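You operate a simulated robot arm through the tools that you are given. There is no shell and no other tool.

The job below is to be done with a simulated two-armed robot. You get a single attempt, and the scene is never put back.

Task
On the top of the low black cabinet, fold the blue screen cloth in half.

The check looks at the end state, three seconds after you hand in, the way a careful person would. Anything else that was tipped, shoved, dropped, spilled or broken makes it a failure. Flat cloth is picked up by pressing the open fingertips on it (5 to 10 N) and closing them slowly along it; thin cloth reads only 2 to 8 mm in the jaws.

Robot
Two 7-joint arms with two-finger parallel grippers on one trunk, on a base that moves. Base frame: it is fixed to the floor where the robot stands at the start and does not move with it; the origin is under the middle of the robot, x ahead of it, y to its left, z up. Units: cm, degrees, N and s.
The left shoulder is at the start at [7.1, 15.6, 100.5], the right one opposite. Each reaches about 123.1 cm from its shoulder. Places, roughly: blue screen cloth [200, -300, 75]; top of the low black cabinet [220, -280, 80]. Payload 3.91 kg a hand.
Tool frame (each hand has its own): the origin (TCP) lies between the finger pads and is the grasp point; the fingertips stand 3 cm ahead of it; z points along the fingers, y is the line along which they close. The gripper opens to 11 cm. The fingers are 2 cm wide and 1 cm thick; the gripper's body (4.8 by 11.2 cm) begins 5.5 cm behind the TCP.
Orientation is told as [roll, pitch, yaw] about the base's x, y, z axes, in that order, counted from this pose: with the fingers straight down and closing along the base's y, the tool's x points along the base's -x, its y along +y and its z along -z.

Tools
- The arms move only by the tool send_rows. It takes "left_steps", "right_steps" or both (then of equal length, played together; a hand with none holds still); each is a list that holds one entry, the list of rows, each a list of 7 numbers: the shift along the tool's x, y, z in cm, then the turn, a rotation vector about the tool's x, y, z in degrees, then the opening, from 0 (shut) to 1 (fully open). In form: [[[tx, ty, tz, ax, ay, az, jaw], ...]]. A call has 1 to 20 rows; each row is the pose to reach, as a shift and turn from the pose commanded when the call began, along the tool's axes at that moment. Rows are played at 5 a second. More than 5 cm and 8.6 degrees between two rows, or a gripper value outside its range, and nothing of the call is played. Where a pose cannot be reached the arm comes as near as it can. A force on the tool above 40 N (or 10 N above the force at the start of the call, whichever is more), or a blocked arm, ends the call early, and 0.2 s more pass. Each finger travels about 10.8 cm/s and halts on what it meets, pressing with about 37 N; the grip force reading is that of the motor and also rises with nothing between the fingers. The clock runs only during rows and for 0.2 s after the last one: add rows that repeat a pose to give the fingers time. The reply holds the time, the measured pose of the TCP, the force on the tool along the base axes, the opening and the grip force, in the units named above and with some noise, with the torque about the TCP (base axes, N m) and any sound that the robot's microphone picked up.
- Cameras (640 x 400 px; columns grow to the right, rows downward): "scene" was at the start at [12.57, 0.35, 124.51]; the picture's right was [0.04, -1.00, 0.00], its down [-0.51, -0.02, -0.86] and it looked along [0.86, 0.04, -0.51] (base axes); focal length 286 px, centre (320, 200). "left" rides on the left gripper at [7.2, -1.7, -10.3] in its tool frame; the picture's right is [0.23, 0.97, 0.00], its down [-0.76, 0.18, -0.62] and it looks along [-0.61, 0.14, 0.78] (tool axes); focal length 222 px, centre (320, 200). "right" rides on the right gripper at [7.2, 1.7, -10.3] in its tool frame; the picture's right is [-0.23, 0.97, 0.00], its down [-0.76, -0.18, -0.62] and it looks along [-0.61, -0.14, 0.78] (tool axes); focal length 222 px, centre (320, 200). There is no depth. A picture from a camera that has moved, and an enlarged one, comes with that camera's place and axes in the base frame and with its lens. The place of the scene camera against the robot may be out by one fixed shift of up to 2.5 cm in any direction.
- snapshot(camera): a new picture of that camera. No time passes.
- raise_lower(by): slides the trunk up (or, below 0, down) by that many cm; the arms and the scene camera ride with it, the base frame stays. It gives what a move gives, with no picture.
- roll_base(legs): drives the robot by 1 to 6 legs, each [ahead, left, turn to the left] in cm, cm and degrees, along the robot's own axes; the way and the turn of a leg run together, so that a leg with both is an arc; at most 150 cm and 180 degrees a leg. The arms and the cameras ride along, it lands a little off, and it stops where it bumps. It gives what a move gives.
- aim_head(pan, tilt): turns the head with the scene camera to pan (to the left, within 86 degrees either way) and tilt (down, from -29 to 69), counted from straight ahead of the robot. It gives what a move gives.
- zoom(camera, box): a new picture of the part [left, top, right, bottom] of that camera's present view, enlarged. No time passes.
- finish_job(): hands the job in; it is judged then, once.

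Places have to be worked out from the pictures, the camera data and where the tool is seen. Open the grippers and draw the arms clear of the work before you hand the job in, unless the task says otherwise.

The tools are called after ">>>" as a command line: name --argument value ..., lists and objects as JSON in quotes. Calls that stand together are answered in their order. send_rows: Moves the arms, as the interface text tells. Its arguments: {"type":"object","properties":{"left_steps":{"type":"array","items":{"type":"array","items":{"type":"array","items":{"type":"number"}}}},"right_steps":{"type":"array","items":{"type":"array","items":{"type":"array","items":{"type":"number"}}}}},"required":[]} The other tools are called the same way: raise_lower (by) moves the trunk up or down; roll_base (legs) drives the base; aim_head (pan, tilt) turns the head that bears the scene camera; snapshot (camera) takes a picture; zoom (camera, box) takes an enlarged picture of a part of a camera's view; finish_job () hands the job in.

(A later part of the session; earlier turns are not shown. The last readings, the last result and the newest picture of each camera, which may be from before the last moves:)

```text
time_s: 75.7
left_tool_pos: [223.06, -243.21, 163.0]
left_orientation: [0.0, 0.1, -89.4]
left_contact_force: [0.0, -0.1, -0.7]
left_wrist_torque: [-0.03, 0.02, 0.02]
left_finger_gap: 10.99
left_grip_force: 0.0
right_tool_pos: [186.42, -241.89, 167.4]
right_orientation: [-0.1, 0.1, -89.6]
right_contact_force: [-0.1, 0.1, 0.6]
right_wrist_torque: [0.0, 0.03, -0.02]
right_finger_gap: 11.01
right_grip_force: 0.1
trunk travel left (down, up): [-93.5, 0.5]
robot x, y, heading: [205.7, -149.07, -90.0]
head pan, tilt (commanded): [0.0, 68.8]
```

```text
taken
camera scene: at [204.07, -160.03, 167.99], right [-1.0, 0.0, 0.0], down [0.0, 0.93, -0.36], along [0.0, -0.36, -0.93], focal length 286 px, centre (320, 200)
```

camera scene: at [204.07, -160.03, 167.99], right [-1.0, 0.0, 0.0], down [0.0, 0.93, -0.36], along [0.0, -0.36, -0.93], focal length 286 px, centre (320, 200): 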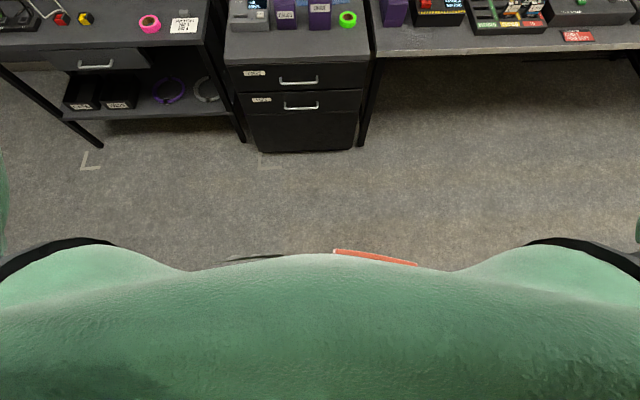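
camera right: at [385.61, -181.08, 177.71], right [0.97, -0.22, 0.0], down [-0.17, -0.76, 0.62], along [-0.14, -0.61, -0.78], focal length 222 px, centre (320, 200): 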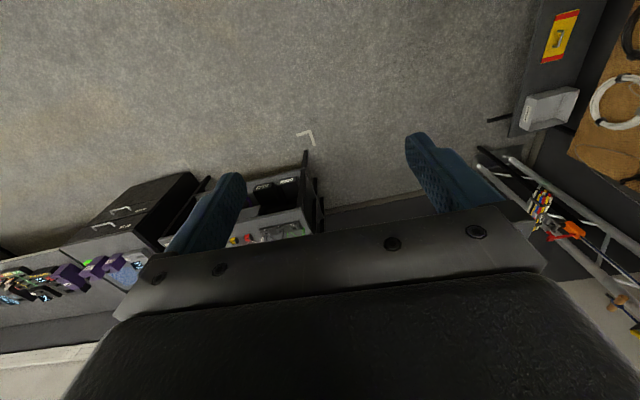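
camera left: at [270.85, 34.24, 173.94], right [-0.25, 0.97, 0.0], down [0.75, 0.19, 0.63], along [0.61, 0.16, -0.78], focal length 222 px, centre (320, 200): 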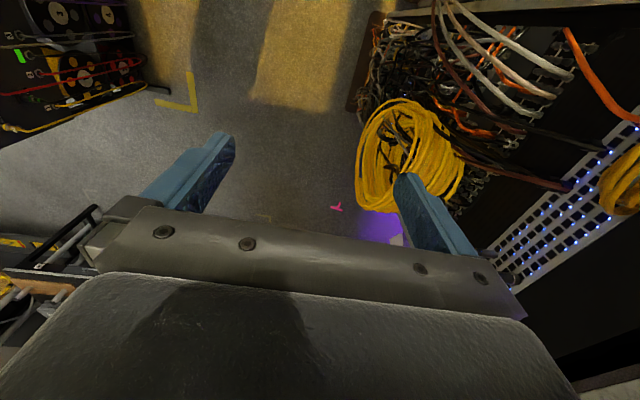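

The base front edge seems about 40 cm ahead of the robot's middle, so I can stand at y≈-205. First I zoom on the cabinet top from here.

>>> aim_head --pan 0 --tilt 45

>>> zoom --camera "scene" --box '[225, 115, 385, 215]'

>>> snapshot --camera "left"

>>> snapshot --camera "right"

```text
time_s: 76.6
left_tool_pos: [223.0, -243.24, 163.07]
left_orientation: [-0.2, 0.3, -89.4]
left_contact_force: [-0.1, -0.8, 0.4]
left_wrist_torque: [0.01, 0.01, 0.01]
left_finger_gap: 11.02
left_grip_force: 0.0
right_tool_pos: [186.48, -241.75, 167.27]
right_orientation: [0.0, 0.1, -89.7]
right_contact_force: [-0.4, 0.2, 0.0]
right_wrist_torque: [0.01, 0.01, -0.01]
right_finger_gap: 11.0
right_grip_force: 0.1
trunk travel left (down, up): [-93.5, 0.5]
robot x, y, heading: [205.59, -149.43, -89.9]
head pan, tilt (commanded): [0.0, 45.0]
```

```text
4.00 times, centred on (305, 165) of scene
camera zoom: at [204.06, -162.57, 170.86], right [-1.0, 0.0, 0.0], down [0.0, 0.71, -0.71], along [0.0, -0.71, -0.71], focal length 1144 px, centre (380, 340)
```

zoom: 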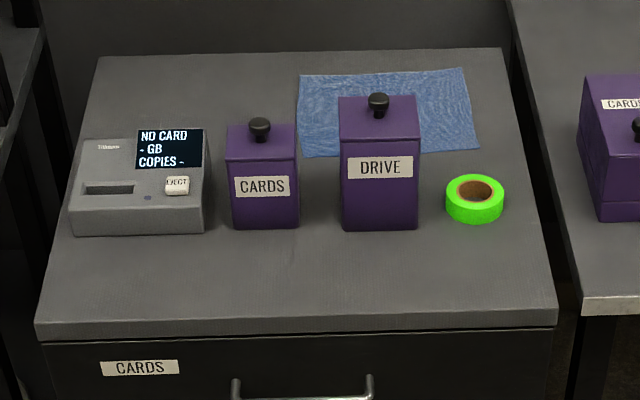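

```text
taken
camera left: at [221.1, -235.98, 173.33], right [0.97, 0.24, 0.0], down [0.19, -0.76, 0.62], along [0.15, -0.6, -0.78], focal length 222 px, centre (320, 200)
```

left: 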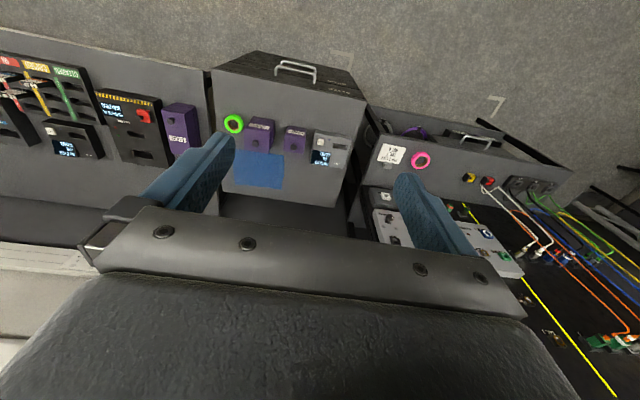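

```text
taken
camera right: at [188.28, -234.73, 177.7], right [0.98, -0.22, 0.0], down [-0.17, -0.76, 0.62], along [-0.14, -0.61, -0.78], focal length 222 px, centre (320, 200)
```

right: 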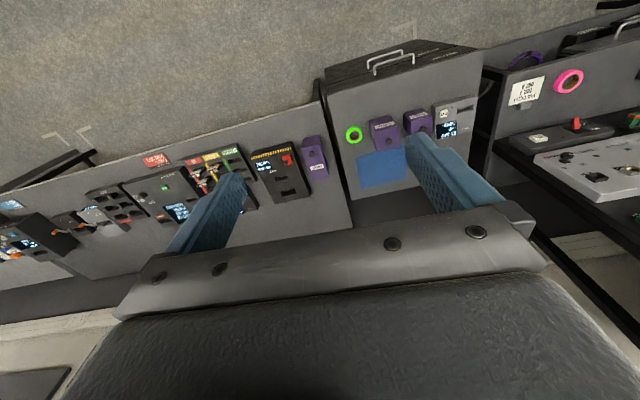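

The cloth measures about 24 cm (x) by 20 cm (y), corners near (216,-308), (192,-310), (191,-290), (214,-288), lying just behind the DRIVE box. I plan a two-handed fold taking the front corners to the back edge; I first retract both hands a bit and drive ahead to y≈-199.

>>> send_rows --left_steps '[[[4, 0, 0, 0, 0, 0, 1], [8, 0, 0, 0, 0, 0, 1], [12, 0, 0, 0, 0, 0, 1], [16, 0, 0, 0, 0, 0, 1], [20, 0, 0, 0, 0, 0, 1]]]' --right_steps '[[[4, 0, 0, 0, 0, 0, 1], [8, 0, 0, 0, 0, 0, 1], [12, 0, 0, 0, 0, 0, 1], [16, 0, 0, 0, 0, 0, 1], [20, 0, 0, 0, 0, 0, 1]]]'

>>> roll_base --legs '[[50, -2, 0]]'

>>> aim_head --pan 0 --tilt 55

>>> snapshot --camera "scene"

```text
time_s: 77.8
left_tool_pos: [222.72, -222.8, 163.39]
left_orientation: [-0.1, 0.0, -89.3]
left_contact_force: [0.5, 0.5, 0.7]
left_wrist_torque: [-0.04, 0.02, 0.0]
left_finger_gap: 11.03
left_grip_force: 0.1
right_tool_pos: [186.4, -221.24, 167.54]
right_orientation: [0.0, 0.0, -89.7]
right_contact_force: [0.7, 0.8, -0.6]
right_wrist_torque: [-0.05, -0.02, 0.01]
right_finger_gap: 11.0
right_grip_force: 0.1
trunk travel left (down, up): [-93.5, 0.5]
robot x, y, heading: [205.25, -149.0, -89.9]
head pan, tilt (commanded): [0.0, 45.0]
```

```text
time_s: 80.7
left_tool_pos: [221.05, -272.64, 163.32]
left_orientation: [-0.1, 0.0, -89.4]
left_contact_force: [0.1, -0.1, 0.6]
left_wrist_torque: [0.02, 0.01, -0.01]
left_finger_gap: 10.99
left_grip_force: 0.1
right_tool_pos: [184.79, -271.21, 167.5]
right_orientation: [0.0, 0.0, -89.5]
right_contact_force: [-0.2, 0.2, -0.8]
right_wrist_torque: [-0.01, -0.01, 0.03]
right_finger_gap: 11.0
right_grip_force: 0.1
trunk travel left (down, up): [-93.5, 0.5]
robot x, y, heading: [203.65, -198.59, -89.9]
head pan, tilt (commanded): [0.0, 45.0]
```

```text
time_s: 81.4
left_tool_pos: [220.93, -272.73, 163.2]
left_orientation: [-0.1, 0.1, -89.3]
left_contact_force: [0.6, 0.0, 0.4]
left_wrist_torque: [0.01, -0.02, 0.0]
left_finger_gap: 11.0
left_grip_force: 0.1
right_tool_pos: [184.75, -271.3, 167.39]
right_orientation: [0.0, 0.1, -89.6]
right_contact_force: [0.3, 0.1, 0.0]
right_wrist_torque: [0.02, 0.02, -0.01]
right_finger_gap: 10.97
right_grip_force: 0.1
trunk travel left (down, up): [-93.5, 0.5]
robot x, y, heading: [203.7, -198.77, -89.8]
head pan, tilt (commanded): [0.0, 55.0]
```

```text
taken
camera scene: at [202.31, -211.15, 169.53], right [-1.0, -0.01, 0.0], down [0.0, 0.82, -0.57], along [0.0, -0.57, -0.82], focal length 286 px, centre (320, 200)
```

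scene: 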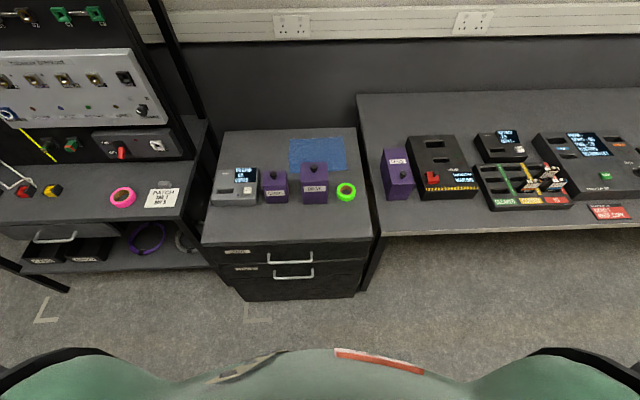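

The cabinet front edge again comes out at y≈-256 for a top height of about 80, so that estimate holds. I zoom in on the top from here and check hand cameras.

>>> zoom --camera "scene" --box '[195, 120, 381, 236]'

>>> snapshot --camera "left"

>>> snapshot --camera "right"

```text
3.44 times, centred on (288, 178) of scene
camera zoom: at [202.31, -211.15, 169.53], right [-1.0, -0.01, 0.0], down [0.0, 0.82, -0.57], along [0.0, -0.57, -0.82], focal length 984 px, centre (430, 276)
```

zoom: 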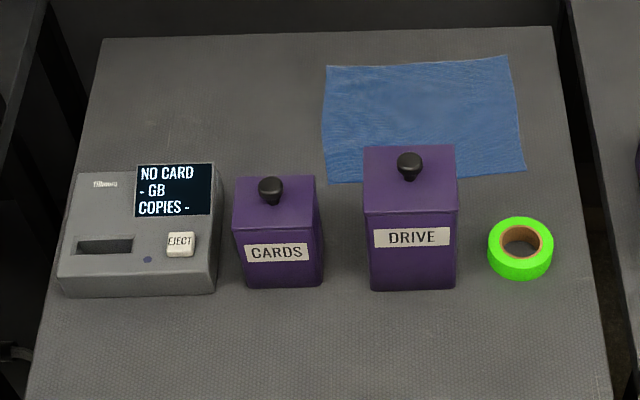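

```text
taken
camera left: at [219.16, -265.5, 173.48], right [0.97, 0.24, 0.0], down [0.19, -0.76, 0.62], along [0.15, -0.6, -0.78], focal length 222 px, centre (320, 200)
```

left: 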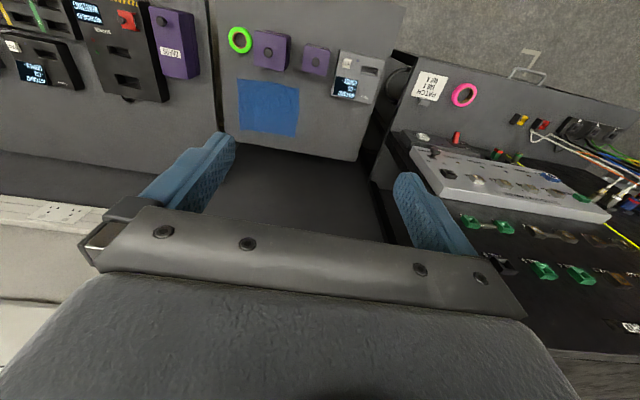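

```text
taken
camera right: at [186.57, -264.23, 177.77], right [0.98, -0.22, 0.0], down [-0.17, -0.76, 0.62], along [-0.14, -0.61, -0.78], focal length 222 px, centre (320, 200)
```

right: 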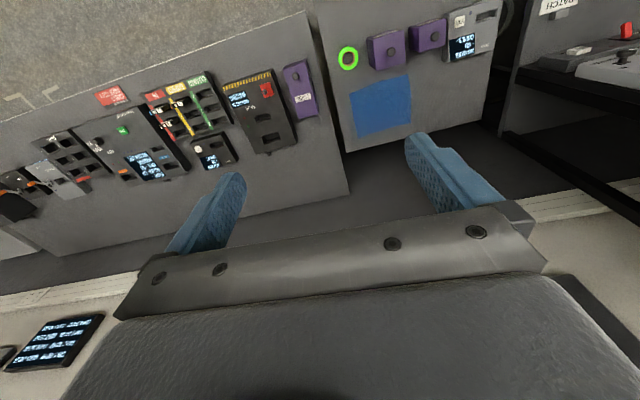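

I zoom the hand cameras on the cloth to triangulate its corners independent of the head camera's shift.

>>> zoom --camera "left" --box '[200, 0, 408, 130]'

>>> zoom --camera "right" --box '[310, 10, 518, 140]'

```text
3.08 times, centred on (304, 65) of left
camera zoom: at [219.16, -265.5, 173.48], right [0.97, 0.24, 0.0], down [0.19, -0.76, 0.62], along [0.15, -0.6, -0.78], focal length 684 px, centre (369, 615)
```

zoom: 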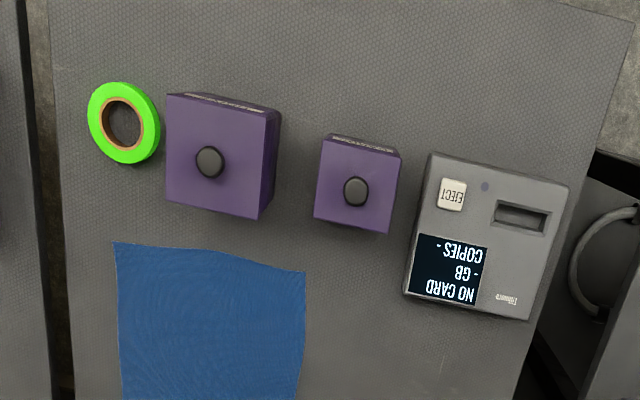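

```text
3.08 times, centred on (414, 75) of right
camera zoom: at [186.57, -264.23, 177.77], right [0.98, -0.22, 0.0], down [-0.17, -0.76, 0.62], along [-0.14, -0.61, -0.78], focal length 684 px, centre (31, 585)
```

zoom: 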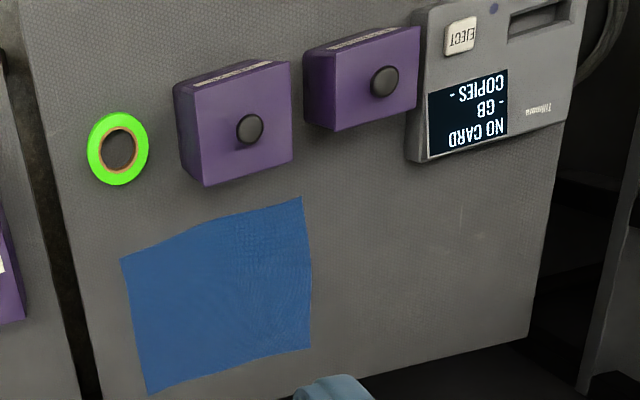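

From both hand cameras (consistent at z≈80) the cloth corners are front-left (216.1,-286.7), front-right (192.8,-289.0), back-left (218.0,-307.2), back-right (194.1,-308.7); the backs of the boxes lie at y≈-278 to -280. I move 5 cm closer and lower the trunk 35 cm.

>>> roll_base --legs '[[5, 0, 0]]'

>>> raise_lower --by -35

>>> snapshot --camera "scene"

>>> snapshot --camera "left"

>>> snapshot --camera "right"

```text
time_s: 82.3
left_tool_pos: [221.07, -276.2, 163.99]
left_orientation: [-0.1, -0.6, -89.4]
left_contact_force: [-0.4, 0.6, 0.7]
left_wrist_torque: [-0.04, -0.02, -0.02]
left_finger_gap: 10.99
left_grip_force: 0.1
right_tool_pos: [184.7, -274.76, 168.22]
right_orientation: [0.0, -0.5, -89.5]
right_contact_force: [-0.2, 0.5, 0.7]
right_wrist_torque: [-0.06, 0.0, -0.03]
right_finger_gap: 10.99
right_grip_force: 0.0
trunk travel left (down, up): [-93.5, 0.5]
robot x, y, heading: [203.78, -203.43, -89.7]
head pan, tilt (commanded): [0.0, 55.0]
```

```text
time_s: 85.8
left_tool_pos: [221.05, -277.26, 128.49]
left_orientation: [0.0, -0.1, -89.5]
left_contact_force: [0.2, -0.4, -0.2]
left_wrist_torque: [-0.02, -0.03, 0.01]
left_finger_gap: 11.0
left_grip_force: 0.0
right_tool_pos: [184.74, -275.63, 132.82]
right_orientation: [0.0, -0.3, -89.6]
right_contact_force: [-0.2, -0.1, -0.3]
right_wrist_torque: [0.03, 0.02, -0.01]
right_finger_gap: 11.02
right_grip_force: 0.0
trunk travel left (down, up): [-58.5, 35.5]
robot x, y, heading: [203.75, -203.72, -89.7]
head pan, tilt (commanded): [0.0, 55.0]
```

```text
taken
camera scene: at [202.32, -216.03, 134.53], right [-1.0, 0.0, 0.0], down [0.0, 0.82, -0.57], along [0.0, -0.57, -0.82], focal length 286 px, centre (320, 200)
```

scene: 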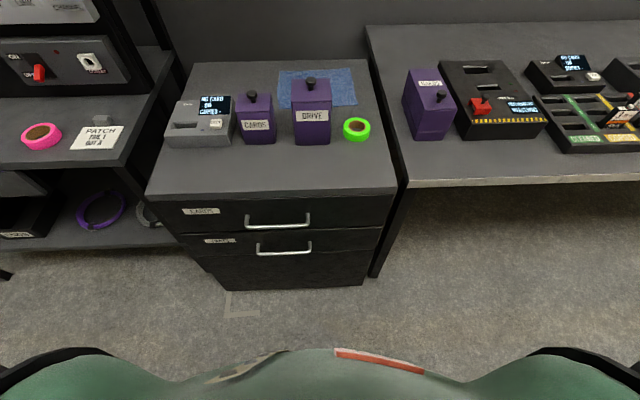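

```text
taken
camera left: at [219.16, -269.85, 138.78], right [0.97, 0.24, 0.0], down [0.19, -0.76, 0.62], along [0.15, -0.61, -0.78], focal length 222 px, centre (320, 200)
```

left: 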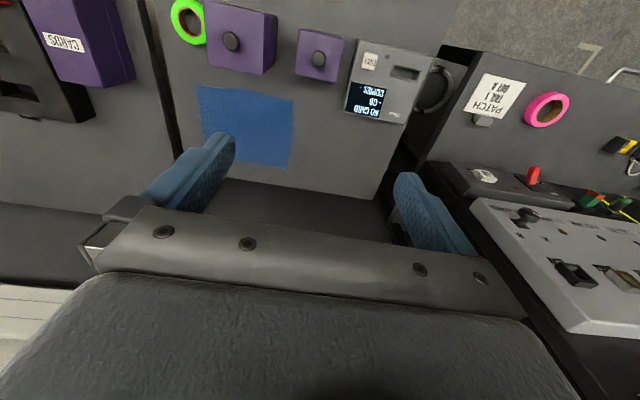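

```text
taken
camera right: at [186.51, -268.54, 143.07], right [0.98, -0.22, 0.0], down [-0.17, -0.76, 0.63], along [-0.14, -0.61, -0.78], focal length 222 px, centre (320, 200)
```

right: 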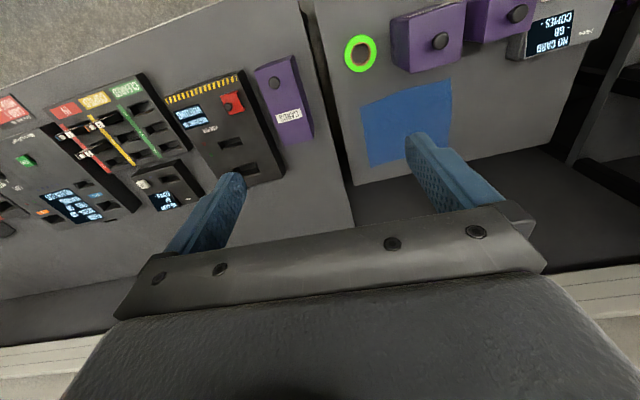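

The bench to the right runs back to y≈-340, so the wall stands about 25 cm behind the cabinet and the hands have room. I zoom again with the hand cameras for finer corner positions.

>>> zoom --camera "left" --box '[160, 60, 336, 170]'

>>> zoom --camera "right" --box '[330, 60, 506, 170]'

```text
3.64 times, centred on (248, 115) of left
camera zoom: at [219.16, -269.85, 138.78], right [0.97, 0.24, 0.0], down [0.19, -0.76, 0.62], along [0.15, -0.61, -0.78], focal length 808 px, centre (582, 509)
```

zoom: 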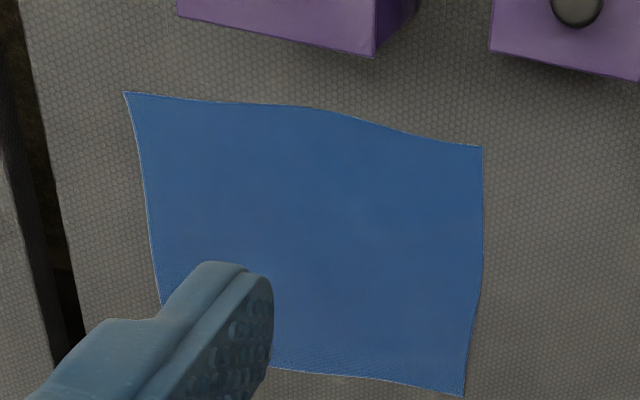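

```text
3.64 times, centred on (418, 115) of right
camera zoom: at [186.51, -268.54, 143.07], right [0.98, -0.22, 0.0], down [-0.17, -0.76, 0.63], along [-0.14, -0.61, -0.78], focal length 808 px, centre (-36, 509)
```

zoom: 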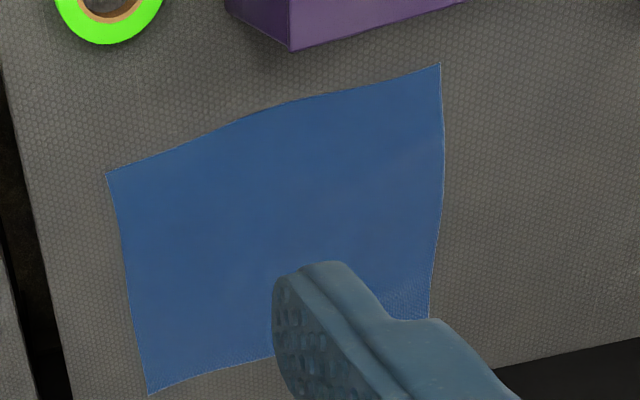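

The refined corners are front-left (216.2,-286.5), front-right (192.8,-288.7), back-left (217.9,-306.4), back-right (194.4,-308.5), surface z≈80–81. Before going in close to the DRIVE box I look at the hands' shape with the head camera.

>>> aim_head --pan 0 --tilt 15

>>> snapshot --camera "scene"

>>> zoom --camera "scene" --box '[160, 60, 320, 160]'

>>> zoom --camera "scene" --box '[320, 60, 480, 160]'

```text
time_s: 86.8
left_tool_pos: [220.99, -277.23, 128.53]
left_orientation: [0.0, -0.1, -89.3]
left_contact_force: [0.4, -0.4, -0.5]
left_wrist_torque: [-0.05, -0.01, 0.0]
left_finger_gap: 11.01
left_grip_force: 0.0
right_tool_pos: [184.71, -275.69, 132.72]
right_orientation: [0.0, -0.2, -89.5]
right_contact_force: [0.6, -0.2, 0.2]
right_wrist_torque: [-0.01, 0.05, -0.05]
right_finger_gap: 11.01
right_grip_force: 0.2
trunk travel left (down, up): [-58.5, 35.5]
robot x, y, heading: [203.59, -203.6, -89.7]
head pan, tilt (commanded): [0.0, 15.0]
```

```text
taken
camera scene: at [202.33, -218.19, 140.54], right [-1.0, 0.0, 0.0], down [0.0, 0.26, -0.97], along [0.0, -0.97, -0.26], focal length 286 px, centre (320, 200)
```

scene: 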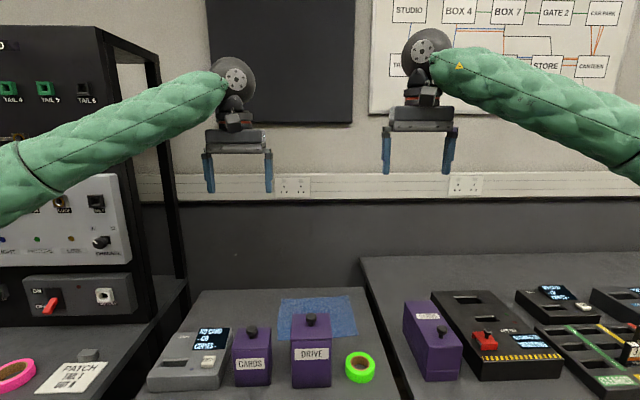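

```text
4.00 times, centred on (240, 110) of scene
camera zoom: at [202.33, -218.19, 140.54], right [-1.0, 0.0, 0.0], down [0.0, 0.26, -0.97], along [0.0, -0.97, -0.26], focal length 1144 px, centre (640, 560)
```

zoom: 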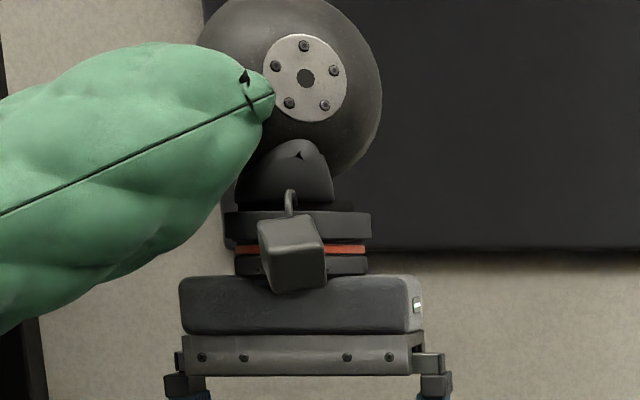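

```text
4.00 times, centred on (400, 110) of scene
camera zoom: at [202.33, -218.19, 140.54], right [-1.0, 0.0, 0.0], down [0.0, 0.26, -0.97], along [0.0, -0.97, -0.26], focal length 1144 px, centre (0, 560)
```

zoom: 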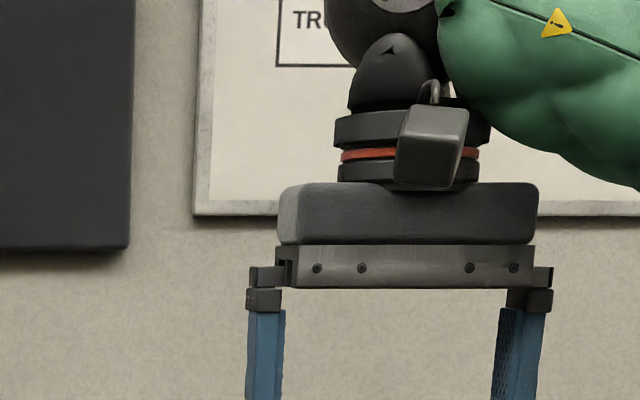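

Each hand has a camera box about 10 cm above the grasp point on the robot side, so beside the DRIVE box (top z≈93.4, back y≈-280) the left hand gets an 8° tilt away from it. I bring both hands above their front-corner grasp points at TCP z≈100, with the fingers 3.3 cm apart.

>>> send_rows --left_steps '[[[-3, -2, 0, 0, 2, 0, 0.6], [-6, -4, 0, 0, 4, 0, 0.3], [-9, -6, 0, 0, 6, 0, 0.3], [-10.65, -7.2, 0, 0, 8, 0, 0.3], [-10.65, -7.2, 4.75, 0, 8, 0, 0.3], [-10.65, -7.2, 9.5, 0, 8, 0, 0.3], [-10.65, -7.2, 14.25, 0, 8, 0, 0.3], [-10.65, -7.2, 19, 0, 8, 0, 0.3], [-10.65, -7.2, 23.75, 0, 8, 0, 0.3], [-10.65, -7.2, 28.5, 0, 8, 0, 0.3], [-10.65, -7.2, 28.5, 0, 8, 0, 0.3]]]' --right_steps '[[[-3.5, 2.7, 0, 0, 0, 0, 0.6], [-7, 5.4, 0, 0, 0, 0, 0.3], [-10.5, 8, 0, 0, 0, 0, 0.3], [-14, 10.7, 0, 0, 0, 0, 0.3], [-14, 10.7, 4.67, 0, 0, 0, 0.3], [-14, 10.7, 9.34, 0, 0, 0, 0.3], [-14, 10.7, 14, 0, 0, 0, 0.3], [-14, 10.7, 18.7, 0, 0, 0, 0.3], [-14, 10.7, 23.4, 0, 0, 0, 0.3], [-14, 10.7, 28.1, 0, 0, 0, 0.3], [-14, 10.7, 32.7, 0, 0, 0, 0.3]]]'

>>> aim_head --pan 0 --tilt 30

>>> snapshot --camera "scene"

>>> snapshot --camera "left"

>>> snapshot --camera "right"

```text
time_s: 89.2
left_tool_pos: [213.95, -287.94, 99.96]
left_orientation: [-0.2, 8.0, -89.4]
left_contact_force: [-0.4, -0.4, -0.1]
left_wrist_torque: [0.02, 0.01, 0.01]
left_finger_gap: 3.33
left_grip_force: 0.0
right_tool_pos: [195.41, -289.87, 100.1]
right_orientation: [0.0, -0.3, -89.6]
right_contact_force: [-0.2, -0.1, 0.1]
right_wrist_torque: [0.04, -0.02, -0.01]
right_finger_gap: 3.29
right_grip_force: 0.0
trunk travel left (down, up): [-58.5, 35.5]
robot x, y, heading: [203.56, -203.48, -89.7]
head pan, tilt (commanded): [0.0, 15.0]
```

```text
time_s: 90.0
left_tool_pos: [214.0, -287.99, 100.1]
left_orientation: [-0.2, 8.0, -89.5]
left_contact_force: [0.0, -0.2, -0.2]
left_wrist_torque: [0.03, 0.04, -0.04]
left_finger_gap: 3.31
left_grip_force: 0.1
right_tool_pos: [195.31, -289.77, 100.12]
right_orientation: [0.0, -0.2, -89.5]
right_contact_force: [0.6, 0.2, -0.7]
right_wrist_torque: [0.01, -0.01, 0.01]
right_finger_gap: 3.3
right_grip_force: 0.0
trunk travel left (down, up): [-58.5, 35.5]
robot x, y, heading: [203.44, -203.82, -89.7]
head pan, tilt (commanded): [0.0, 30.0]
```

```text
taken
camera scene: at [202.32, -217.92, 138.13], right [-1.0, 0.0, 0.0], down [0.0, 0.5, -0.87], along [0.0, -0.87, -0.5], focal length 286 px, centre (320, 200)
```

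scene: 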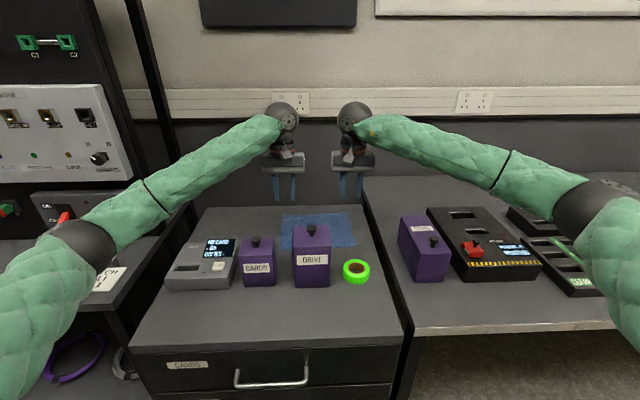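

```text
taken
camera left: at [212.13, -282.2, 111.17], right [0.97, 0.24, 0.03], down [0.19, -0.84, 0.51], along [0.15, -0.49, -0.86], focal length 222 px, centre (320, 200)
```

left: 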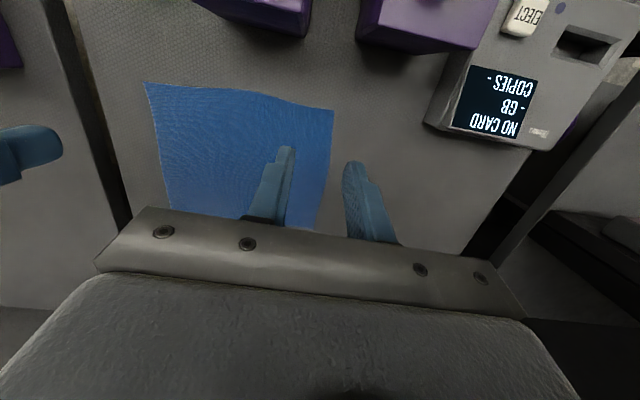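

```text
taken
camera right: at [197.23, -282.62, 110.43], right [0.98, -0.22, 0.0], down [-0.17, -0.76, 0.63], along [-0.14, -0.61, -0.78], focal length 222 px, centre (320, 200)
```

right: 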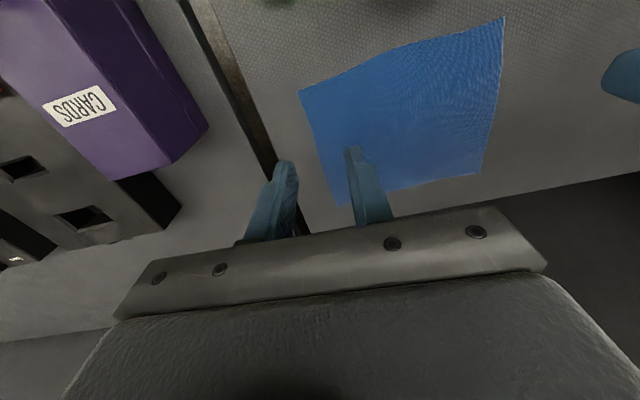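

Both hands hover correctly; the cloth corners now compute to front-left (215.9,-286.3) and front-right (193.3,-288.5). To keep the elbows well above the neighbouring tables, I raise the trunk 10 cm, then lower the hands to about 3 cm above the cloth with slightly corrected positions.

>>> raise_lower --by 10

>>> send_rows --left_steps '[[[-0.57, -0.15, 3.9, 0, 1, 0, 0.25], [-1.14, -0.3, 7.8, 0, 2, 0, 0.25], [-1.71, -0.45, 11.7, 0, 2, 0, 0.25], [-2.28, -0.6, 15.6, 0, 2, 0, 0.25], [-2.85, -0.75, 19.5, 0, 2, 0, 0.25], [-3.43, -0.75, 23.35, 0, 2, 0, 0.25], [-3.43, -0.75, 23.35, 0, 2, 0, 0.25]]]' --right_steps '[[[0.1, 0.2, 3.9, 0, 0, 0, 0.25], [0.2, 0.4, 7.8, 0, 0, 0, 0.25], [0.3, 0.6, 11.7, 0, 0, 0, 0.25], [0.4, 0.7, 15.6, 0, 0, 0, 0.25], [0.4, 0.7, 19.5, 0, 0, 0, 0.25], [0.4, 0.7, 23.6, 0, 0, 0, 0.25], [0.4, 0.7, 23.6, 0, 0, 0, 0.25]]]'

>>> snapshot --camera "scene"

>>> snapshot --camera "left"

>>> snapshot --camera "right"

```text
time_s: 91.3
left_tool_pos: [213.97, -288.07, 110.06]
left_orientation: [0.0, 7.9, -89.4]
left_contact_force: [0.7, -1.0, 0.3]
left_wrist_torque: [-0.02, 0.01, 0.01]
left_finger_gap: 3.3
left_grip_force: 0.1
right_tool_pos: [195.57, -289.77, 110.08]
right_orientation: [0.0, 0.0, -89.5]
right_contact_force: [0.4, 0.4, 0.1]
right_wrist_torque: [-0.02, -0.03, 0.0]
right_finger_gap: 3.3
right_grip_force: 0.0
trunk travel left (down, up): [-68.5, 25.5]
robot x, y, heading: [203.76, -203.67, -89.7]
head pan, tilt (commanded): [0.0, 30.0]
```

```text
time_s: 92.9
left_tool_pos: [213.18, -288.27, 86.41]
left_orientation: [0.0, 9.7, -89.4]
left_contact_force: [-0.1, -0.7, -0.3]
left_wrist_torque: [-0.01, 0.04, 0.03]
left_finger_gap: 2.76
left_grip_force: 0.0
right_tool_pos: [196.09, -289.37, 86.45]
right_orientation: [0.0, -0.2, -89.6]
right_contact_force: [-1.4, 0.4, 0.5]
right_wrist_torque: [-0.01, -0.02, 0.03]
right_finger_gap: 2.76
right_grip_force: 0.0
trunk travel left (down, up): [-68.5, 25.5]
robot x, y, heading: [203.97, -203.56, -89.8]
head pan, tilt (commanded): [0.0, 30.0]
```

```text
taken
camera scene: at [202.33, -217.8, 148.15], right [-1.0, 0.0, 0.0], down [0.0, 0.5, -0.87], along [0.0, -0.87, -0.5], focal length 286 px, centre (320, 200)
```

scene: 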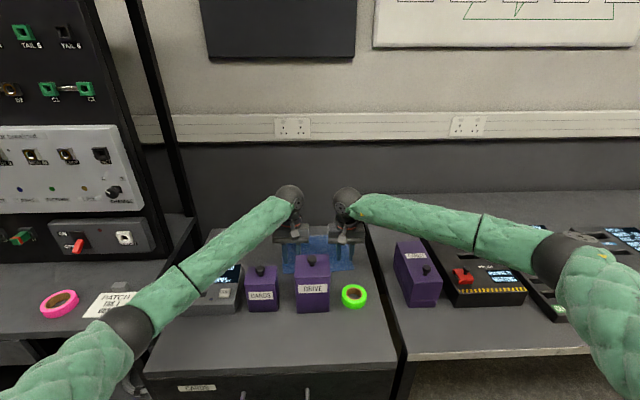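

```text
taken
camera left: at [211.35, -282.79, 97.73], right [0.97, 0.23, 0.04], down [0.19, -0.85, 0.48], along [0.15, -0.46, -0.87], focal length 222 px, centre (320, 200)
```

left: 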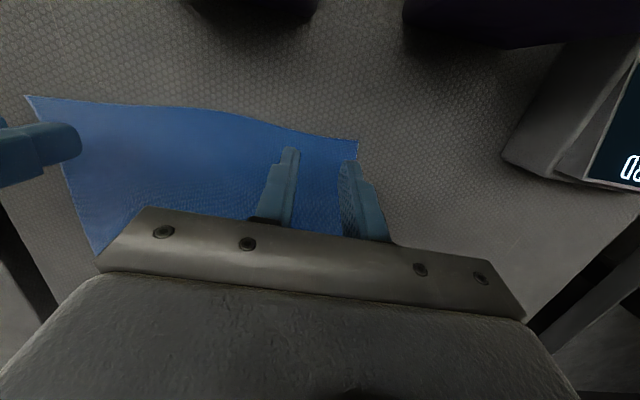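

```text
taken
camera right: at [197.92, -282.28, 96.78], right [0.98, -0.22, 0.0], down [-0.17, -0.76, 0.63], along [-0.14, -0.61, -0.78], focal length 222 px, centre (320, 200)
```

right: 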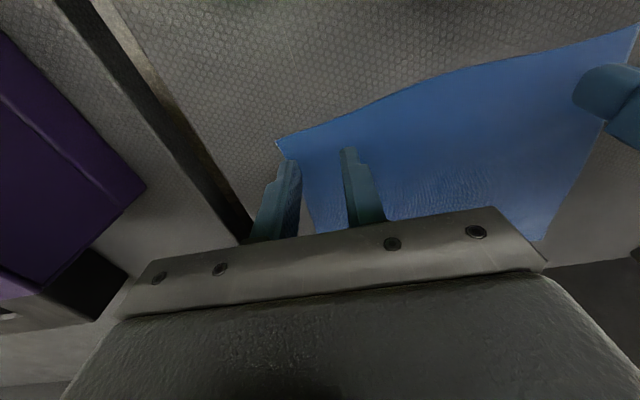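

Both finger pairs straddle the front corners well, with tips about 2.5–3 cm above the cloth. I lower slowly 1.8 cm and read the forces.

>>> send_rows --left_steps '[[[-0.1, 0, 0.59, 0, 0, 0, 0.25], [-0.2, 0, 1.18, 0, 0, 0, 0.25], [-0.25, 0, 1.48, 0, 0, 0, 0.25], [-0.3, 0, 1.77, 0, 0, 0, 0.25], [-0.3, 0, 1.77, 0, 0, 0, 0.25]]]' --right_steps '[[[0, 0, 0.6, 0, 0, 0, 0.25], [0, 0, 1.2, 0, 0, 0, 0.25], [0, 0, 1.5, 0, 0, 0, 0.25], [0, 0, 1.8, 0, 0, 0, 0.25], [0, 0, 1.8, 0, 0, 0, 0.25]]]'

```text
time_s: 94.1
left_tool_pos: [213.29, -288.32, 84.59]
left_orientation: [0.0, 9.9, -89.4]
left_contact_force: [0.5, -0.6, -0.1]
left_wrist_torque: [0.0, 0.01, 0.02]
left_finger_gap: 2.76
left_grip_force: 0.1
right_tool_pos: [196.22, -289.5, 84.66]
right_orientation: [0.0, -0.2, -89.6]
right_contact_force: [-0.6, -0.3, -0.6]
right_wrist_torque: [-0.01, 0.04, -0.05]
right_finger_gap: 2.75
right_grip_force: 0.1
trunk travel left (down, up): [-68.5, 25.5]
robot x, y, heading: [203.51, -203.21, -89.8]
head pan, tilt (commanded): [0.0, 30.0]
```

No contact yet, tips near z≈81.6. I lower another 0.6 cm gently.

>>> send_rows --left_steps '[[[-0.03, 0, 0.2, 0, 0, 0, 0.25], [-0.07, 0, 0.4, 0, 0, 0, 0.25], [-0.1, 0, 0.59, 0, 0, 0, 0.25], [-0.1, 0, 0.59, 0, 0, 0, 0.25]]]' --right_steps '[[[0, 0, 0.2, 0, 0, 0, 0.25], [0, 0, 0.4, 0, 0, 0, 0.25], [0, 0, 0.6, 0, 0, 0, 0.25], [0, 0, 0.6, 0, 0, 0, 0.25]]]'

```text
time_s: 95.1
left_tool_pos: [213.26, -288.29, 83.87]
left_orientation: [-0.1, 9.9, -89.4]
left_contact_force: [-0.2, -0.6, -0.4]
left_wrist_torque: [0.01, -0.01, 0.01]
left_finger_gap: 2.76
left_grip_force: 0.1
right_tool_pos: [196.16, -289.49, 83.88]
right_orientation: [-0.1, -0.1, -89.6]
right_contact_force: [0.4, 0.5, -0.2]
right_wrist_torque: [0.0, -0.03, 0.01]
right_finger_gap: 2.75
right_grip_force: 0.0
trunk travel left (down, up): [-68.5, 25.5]
robot x, y, heading: [203.56, -203.59, -89.7]
head pan, tilt (commanded): [0.0, 30.0]
```

Still no contact with the tips near z≈80.8. I continue in fine steps.

>>> send_rows --left_steps '[[[-0.02, 0, 0.12, 0, 0, 0, 0.25], [-0.04, 0, 0.25, 0, 0, 0, 0.25], [-0.06, 0, 0.37, 0, 0, 0, 0.25], [-0.06, 0, 0.37, 0, 0, 0, 0.25]]]' --right_steps '[[[0, 0, 0.12, 0, 0, 0, 0.25], [0, 0, 0.25, 0, 0, 0, 0.25], [0, 0, 0.38, 0, 0, 0, 0.25], [0, 0, 0.38, 0, 0, 0, 0.25]]]'

```text
time_s: 96.1
left_tool_pos: [213.29, -288.31, 83.59]
left_orientation: [-0.1, 9.9, -89.3]
left_contact_force: [-0.3, 1.3, -1.1]
left_wrist_torque: [0.02, -0.02, -0.02]
left_finger_gap: 2.76
left_grip_force: 0.0
right_tool_pos: [196.15, -289.49, 83.76]
right_orientation: [0.0, -0.2, -89.6]
right_contact_force: [-0.2, 0.0, -0.3]
right_wrist_torque: [0.01, -0.03, 0.0]
right_finger_gap: 2.72
right_grip_force: 0.0
trunk travel left (down, up): [-68.5, 25.5]
robot x, y, heading: [203.86, -203.72, -89.6]
head pan, tilt (commanded): [0.0, 30.0]
```

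Forces are still about zero (left just about 1 N). I lower a further 0.4 cm in fine steps.

>>> send_rows --left_steps '[[[-0.02, 0, 0.1, 0, 0, 0, 0.25], [-0.03, 0, 0.2, 0, 0, 0, 0.25], [-0.05, 0, 0.3, 0, 0, 0, 0.25], [-0.05, 0, 0.3, 0, 0, 0, 0.25]]]' --right_steps '[[[0, 0, 0.1, 0, 0, 0, 0.25], [0, 0, 0.2, 0, 0, 0, 0.25], [0, 0, 0.4, 0, 0, 0, 0.25], [0, 0, 0.4, 0, 0, 0, 0.25]]]'

```text
time_s: 97.1
left_tool_pos: [213.39, -288.32, 83.32]
left_orientation: [-0.1, 9.8, -89.4]
left_contact_force: [0.5, 0.6, -0.2]
left_wrist_torque: [-0.01, 0.0, 0.0]
left_finger_gap: 2.74
left_grip_force: 0.1
right_tool_pos: [196.24, -289.41, 83.32]
right_orientation: [0.1, -0.2, -89.6]
right_contact_force: [1.1, -0.1, -0.4]
right_wrist_torque: [-0.02, -0.04, -0.01]
right_finger_gap: 2.73
right_grip_force: 0.1
trunk travel left (down, up): [-68.5, 25.5]
robot x, y, heading: [204.0, -203.91, -89.8]
head pan, tilt (commanded): [0.0, 30.0]
```

Tips are near z≈80.2 with no force yet. I keep lowering in fine steps.

>>> send_rows --left_steps '[[[-0.02, 0, 0.1, 0, 0, 0, 0.25], [-0.03, 0, 0.2, 0, 0, 0, 0.25], [-0.05, 0, 0.3, 0, 0, 0, 0.25], [-0.05, 0, 0.3, 0, 0, 0, 0.25]]]' --right_steps '[[[0, 0, 0.1, 0, 0, 0, 0.25], [0, 0, 0.2, 0, 0, 0, 0.25], [0, 0, 0.35, 0, 0, 0, 0.25], [0, 0, 0.35, 0, 0, 0, 0.25]]]'

>>> zoom --camera "left" --box '[220, 80, 420, 240]'

>>> zoom --camera "right" --box '[220, 80, 420, 240]'

```text
time_s: 98.1
left_tool_pos: [213.29, -288.23, 83.25]
left_orientation: [-0.1, 9.8, -89.4]
left_contact_force: [0.5, -3.3, 16.1]
left_wrist_torque: [-0.17, -0.03, 0.02]
left_finger_gap: 2.76
left_grip_force: 0.0
right_tool_pos: [196.17, -289.42, 83.16]
right_orientation: [0.0, -0.2, -89.5]
right_contact_force: [-0.5, -1.0, 3.9]
right_wrist_torque: [0.0, -0.01, 0.02]
right_finger_gap: 2.73
right_grip_force: 0.1
trunk travel left (down, up): [-68.5, 25.5]
robot x, y, heading: [203.67, -203.6, -89.8]
head pan, tilt (commanded): [0.0, 30.0]
```

```text
2.50 times, centred on (320, 160) of left
camera zoom: at [211.37, -282.71, 94.59], right [0.97, 0.23, 0.04], down [0.19, -0.85, 0.49], along [0.15, -0.46, -0.87], focal length 555 px, centre (320, 300)
```

zoom: 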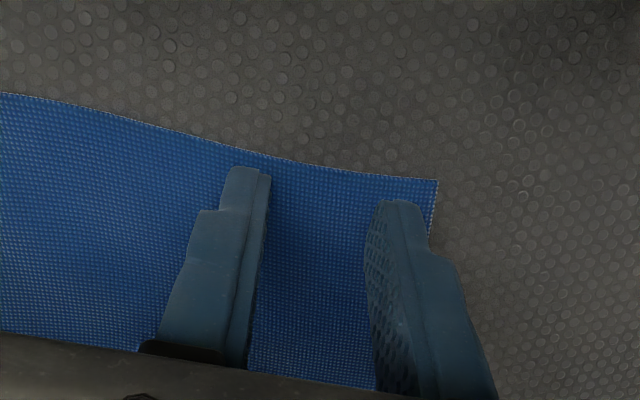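

```text
2.50 times, centred on (320, 160) of right
camera zoom: at [197.93, -282.22, 93.43], right [0.98, -0.22, 0.0], down [-0.17, -0.76, 0.63], along [-0.14, -0.61, -0.78], focal length 555 px, centre (320, 300)
```

zoom: 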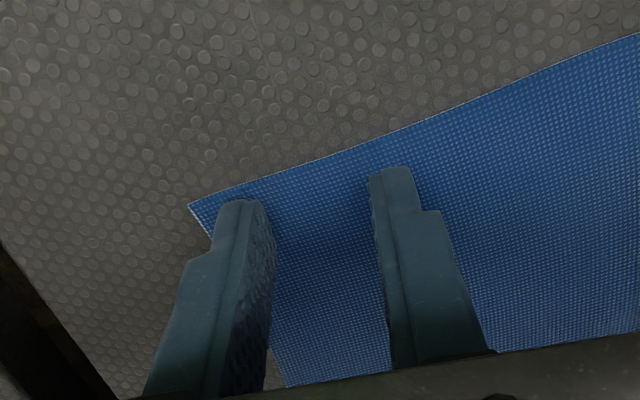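

Contact found: left 16 N, right 4 N, surface z≈80.1, and the fingers sit right at the front edge. I ease the left hand up slightly, press the right a bit more, then close both slowly along the cloth.

>>> send_rows --left_steps '[[[0.01, 0, -0.07, 0, 0, 0, 0.25], [0.01, 0, -0.07, 0, 0, 0, 0.25]]]' --right_steps '[[[0, 0, 0.04, 0, 0, 0, 0.25], [0, 0, 0.04, 0, 0, 0, 0.25]]]'

```text
time_s: 98.7
left_tool_pos: [213.23, -288.21, 83.16]
left_orientation: [-0.2, 9.9, -89.4]
left_contact_force: [0.8, -3.0, 12.4]
left_wrist_torque: [-0.13, -0.06, -0.02]
left_finger_gap: 2.75
left_grip_force: 0.1
right_tool_pos: [196.09, -289.53, 83.18]
right_orientation: [0.0, -0.3, -89.6]
right_contact_force: [-1.0, -1.3, 11.7]
right_wrist_torque: [0.0, 0.04, 0.04]
right_finger_gap: 2.76
right_grip_force: 0.1
trunk travel left (down, up): [-68.5, 25.5]
robot x, y, heading: [203.73, -203.61, -89.7]
head pan, tilt (commanded): [0.0, 30.0]
```

Both press with about 12 N; I ease both a touch and begin closing slowly.

>>> send_rows --left_steps '[[[0.01, 0, -0.07, 0, 0, 0, 0.25], [0.01, 0, -0.07, 0, 0, 0, 0.23], [0.01, 0, -0.07, 0, 0, 0, 0.21], [0.01, 0, -0.07, 0, 0, 0, 0.19], [0.01, 0, -0.07, 0, 0, 0, 0.17], [0.01, 0, -0.07, 0, 0, 0, 0.15]]]' --right_steps '[[[0, 0, -0.03, 0, 0, 0, 0.25], [0, 0, -0.03, 0, 0, 0, 0.23], [0, 0, -0.03, 0, 0, 0, 0.21], [0, 0, -0.03, 0, 0, 0, 0.19], [0, 0, -0.03, 0, 0, 0, 0.17], [0, 0, -0.03, 0, 0, 0, 0.15]]]'

>>> zoom --camera "left" --box '[220, 80, 420, 240]'

>>> zoom --camera "right" --box '[220, 80, 420, 240]'

```text
time_s: 100.1
left_tool_pos: [213.19, -288.24, 83.2]
left_orientation: [0.0, 9.8, -89.4]
left_contact_force: [-0.8, 0.9, 2.6]
left_wrist_torque: [0.0, 0.0, -0.01]
left_finger_gap: 1.66
left_grip_force: 0.2
right_tool_pos: [196.15, -289.37, 83.15]
right_orientation: [0.1, -0.2, -89.6]
right_contact_force: [1.0, 1.0, 19.8]
right_wrist_torque: [0.17, 0.03, 0.01]
right_finger_gap: 1.53
right_grip_force: 0.0
trunk travel left (down, up): [-68.5, 25.5]
robot x, y, heading: [203.43, -204.12, -89.9]
head pan, tilt (commanded): [0.0, 30.0]
```

```text
2.50 times, centred on (320, 160) of left
camera zoom: at [211.39, -282.65, 94.62], right [0.97, 0.23, 0.04], down [0.19, -0.85, 0.48], along [0.15, -0.46, -0.87], focal length 555 px, centre (320, 300)
```

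zoom: 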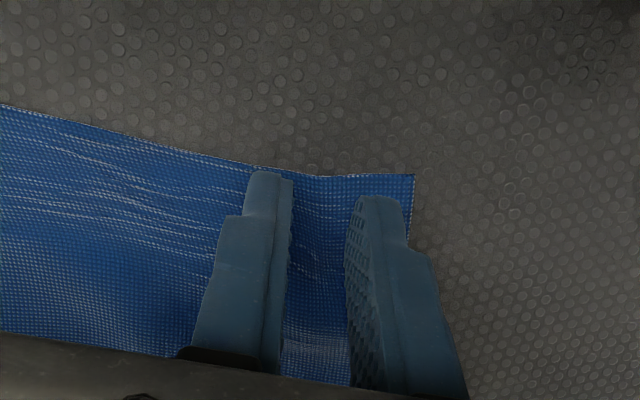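

```text
2.50 times, centred on (320, 160) of right
camera zoom: at [197.95, -282.16, 93.41], right [0.98, -0.22, 0.0], down [-0.17, -0.76, 0.63], along [-0.14, -0.61, -0.78], focal length 555 px, centre (320, 300)
```

zoom: 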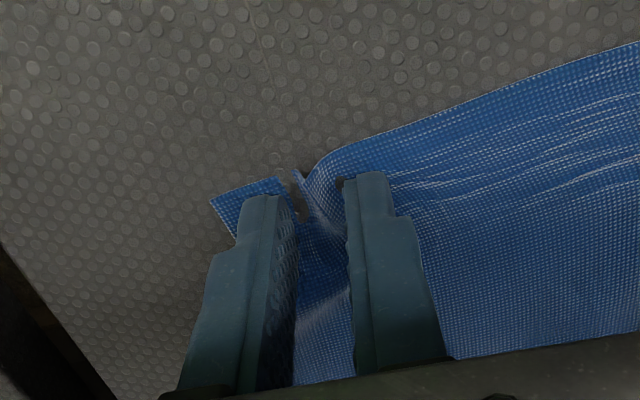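

The cloth is gathering between the fingers on both sides. The right presses nearly 20 N and the left 2.6 N, so I correct both and carry on closing slowly.

>>> send_rows --left_steps '[[[-0.01, 0, 0.05, 0, 0, 0, 0.15], [-0.01, 0, 0.05, 0, 0, 0, 0.13], [-0.01, 0, 0.05, 0, 0, 0, 0.11], [-0.01, 0, 0.05, 0, 0, 0, 0.09], [-0.01, 0, 0.05, 0, 0, 0, 0.07]]]' --right_steps '[[[0, 0, -0.08, 0, 0, 0, 0.14], [0, 0, -0.08, 0, 0, 0, 0.13], [0, 0, -0.08, 0, 0, 0, 0.11], [0, 0, -0.08, 0, 0, 0, 0.09], [0, 0, -0.08, 0, 0, 0, 0.07]]]'

>>> zoom --camera "left" --box '[220, 80, 420, 240]'

>>> zoom --camera "right" --box '[220, 80, 420, 240]'

```text
time_s: 101.3
left_tool_pos: [213.26, -288.07, 83.24]
left_orientation: [-0.1, 9.7, -89.3]
left_contact_force: [-0.8, -0.8, 6.0]
left_wrist_torque: [-0.03, -0.02, -0.01]
left_finger_gap: 0.68
left_grip_force: 0.0
right_tool_pos: [196.23, -289.39, 83.36]
right_orientation: [-0.1, -0.1, -89.6]
right_contact_force: [0.5, 0.3, 10.9]
right_wrist_torque: [0.04, 0.0, 0.02]
right_finger_gap: 0.66
right_grip_force: 0.1
trunk travel left (down, up): [-68.5, 25.5]
robot x, y, heading: [203.6, -203.59, -89.6]
head pan, tilt (commanded): [0.0, 30.0]
```

```text
2.50 times, centred on (320, 160) of left
camera zoom: at [211.38, -282.67, 94.61], right [0.97, 0.23, 0.04], down [0.19, -0.85, 0.48], along [0.15, -0.46, -0.87], focal length 555 px, centre (320, 300)
```

zoom: 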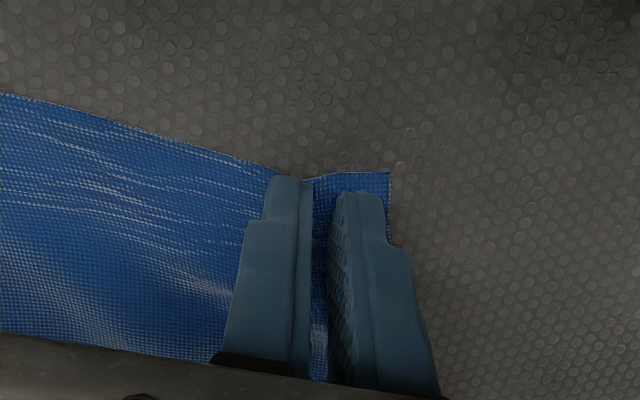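

```text
2.50 times, centred on (320, 160) of right
camera zoom: at [197.96, -282.18, 93.43], right [0.98, -0.22, 0.0], down [-0.17, -0.76, 0.63], along [-0.14, -0.61, -0.78], focal length 555 px, centre (320, 300)
```

zoom: 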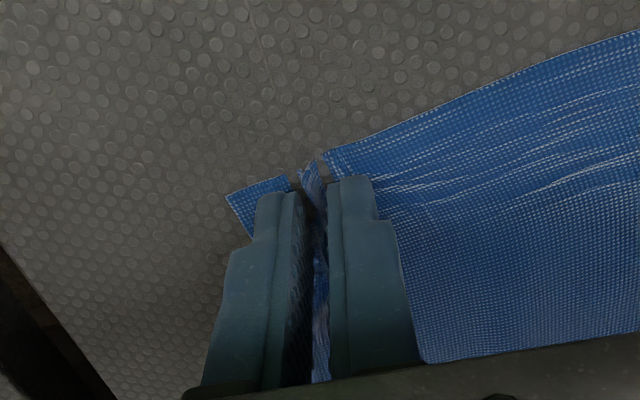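

Gap is 0.7 cm on both and forces are 6 and 11 N. I finish closing.

>>> send_rows --left_steps '[[[0, 0, 0, 0, 0, 0, 0.05], [0, 0, 0, 0, 0, 0, 0.03], [0, 0, 0, 0, 0, 0, 0.01], [0, 0, 0, 0, 0, 0, 0], [0, 0, 0, 0, 0, 0, 0], [0, 0, 0, 0, 0, 0, 0]]]' --right_steps '[[[0, 0, 0, 0, 0, 0, 0.05], [0, 0, 0, 0, 0, 0, 0.03], [0, 0, 0, 0, 0, 0, 0.01], [0, 0, 0, 0, 0, 0, 0], [0, 0, 0, 0, 0, 0, 0], [0, 0, 0, 0, 0, 0, 0]]]'

>>> zoom --camera "left" --box '[220, 80, 420, 240]'

>>> zoom --camera "right" --box '[220, 80, 420, 240]'

```text
time_s: 102.7
left_tool_pos: [213.21, -288.15, 83.3]
left_orientation: [-0.1, 9.8, -89.2]
left_contact_force: [0.5, 0.9, 10.5]
left_wrist_torque: [-0.04, -0.03, -0.03]
left_finger_gap: 0.02
left_grip_force: 36.8
right_tool_pos: [196.09, -289.4, 83.2]
right_orientation: [0.0, -0.1, -89.6]
right_contact_force: [0.6, 0.3, 7.4]
right_wrist_torque: [0.03, 0.01, -0.01]
right_finger_gap: 0.16
right_grip_force: 36.5
trunk travel left (down, up): [-68.5, 25.5]
robot x, y, heading: [204.01, -203.4, -89.5]
head pan, tilt (commanded): [0.0, 30.0]
```

```text
2.50 times, centred on (320, 160) of left
camera zoom: at [211.38, -282.67, 94.6], right [0.97, 0.23, 0.04], down [0.19, -0.85, 0.48], along [0.15, -0.46, -0.87], focal length 555 px, centre (320, 300)
```

zoom: 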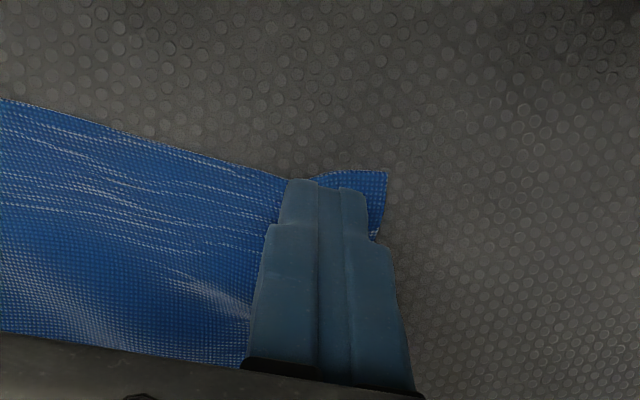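

```text
2.50 times, centred on (320, 160) of right
camera zoom: at [197.96, -282.18, 93.43], right [0.98, -0.22, 0.0], down [-0.17, -0.76, 0.63], along [-0.14, -0.61, -0.78], focal length 555 px, centre (320, 300)
```

zoom: 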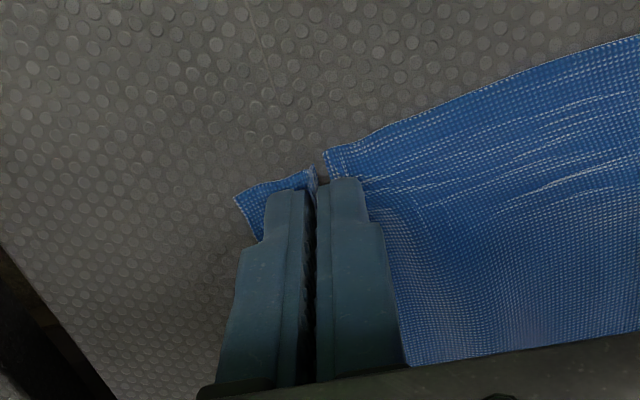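

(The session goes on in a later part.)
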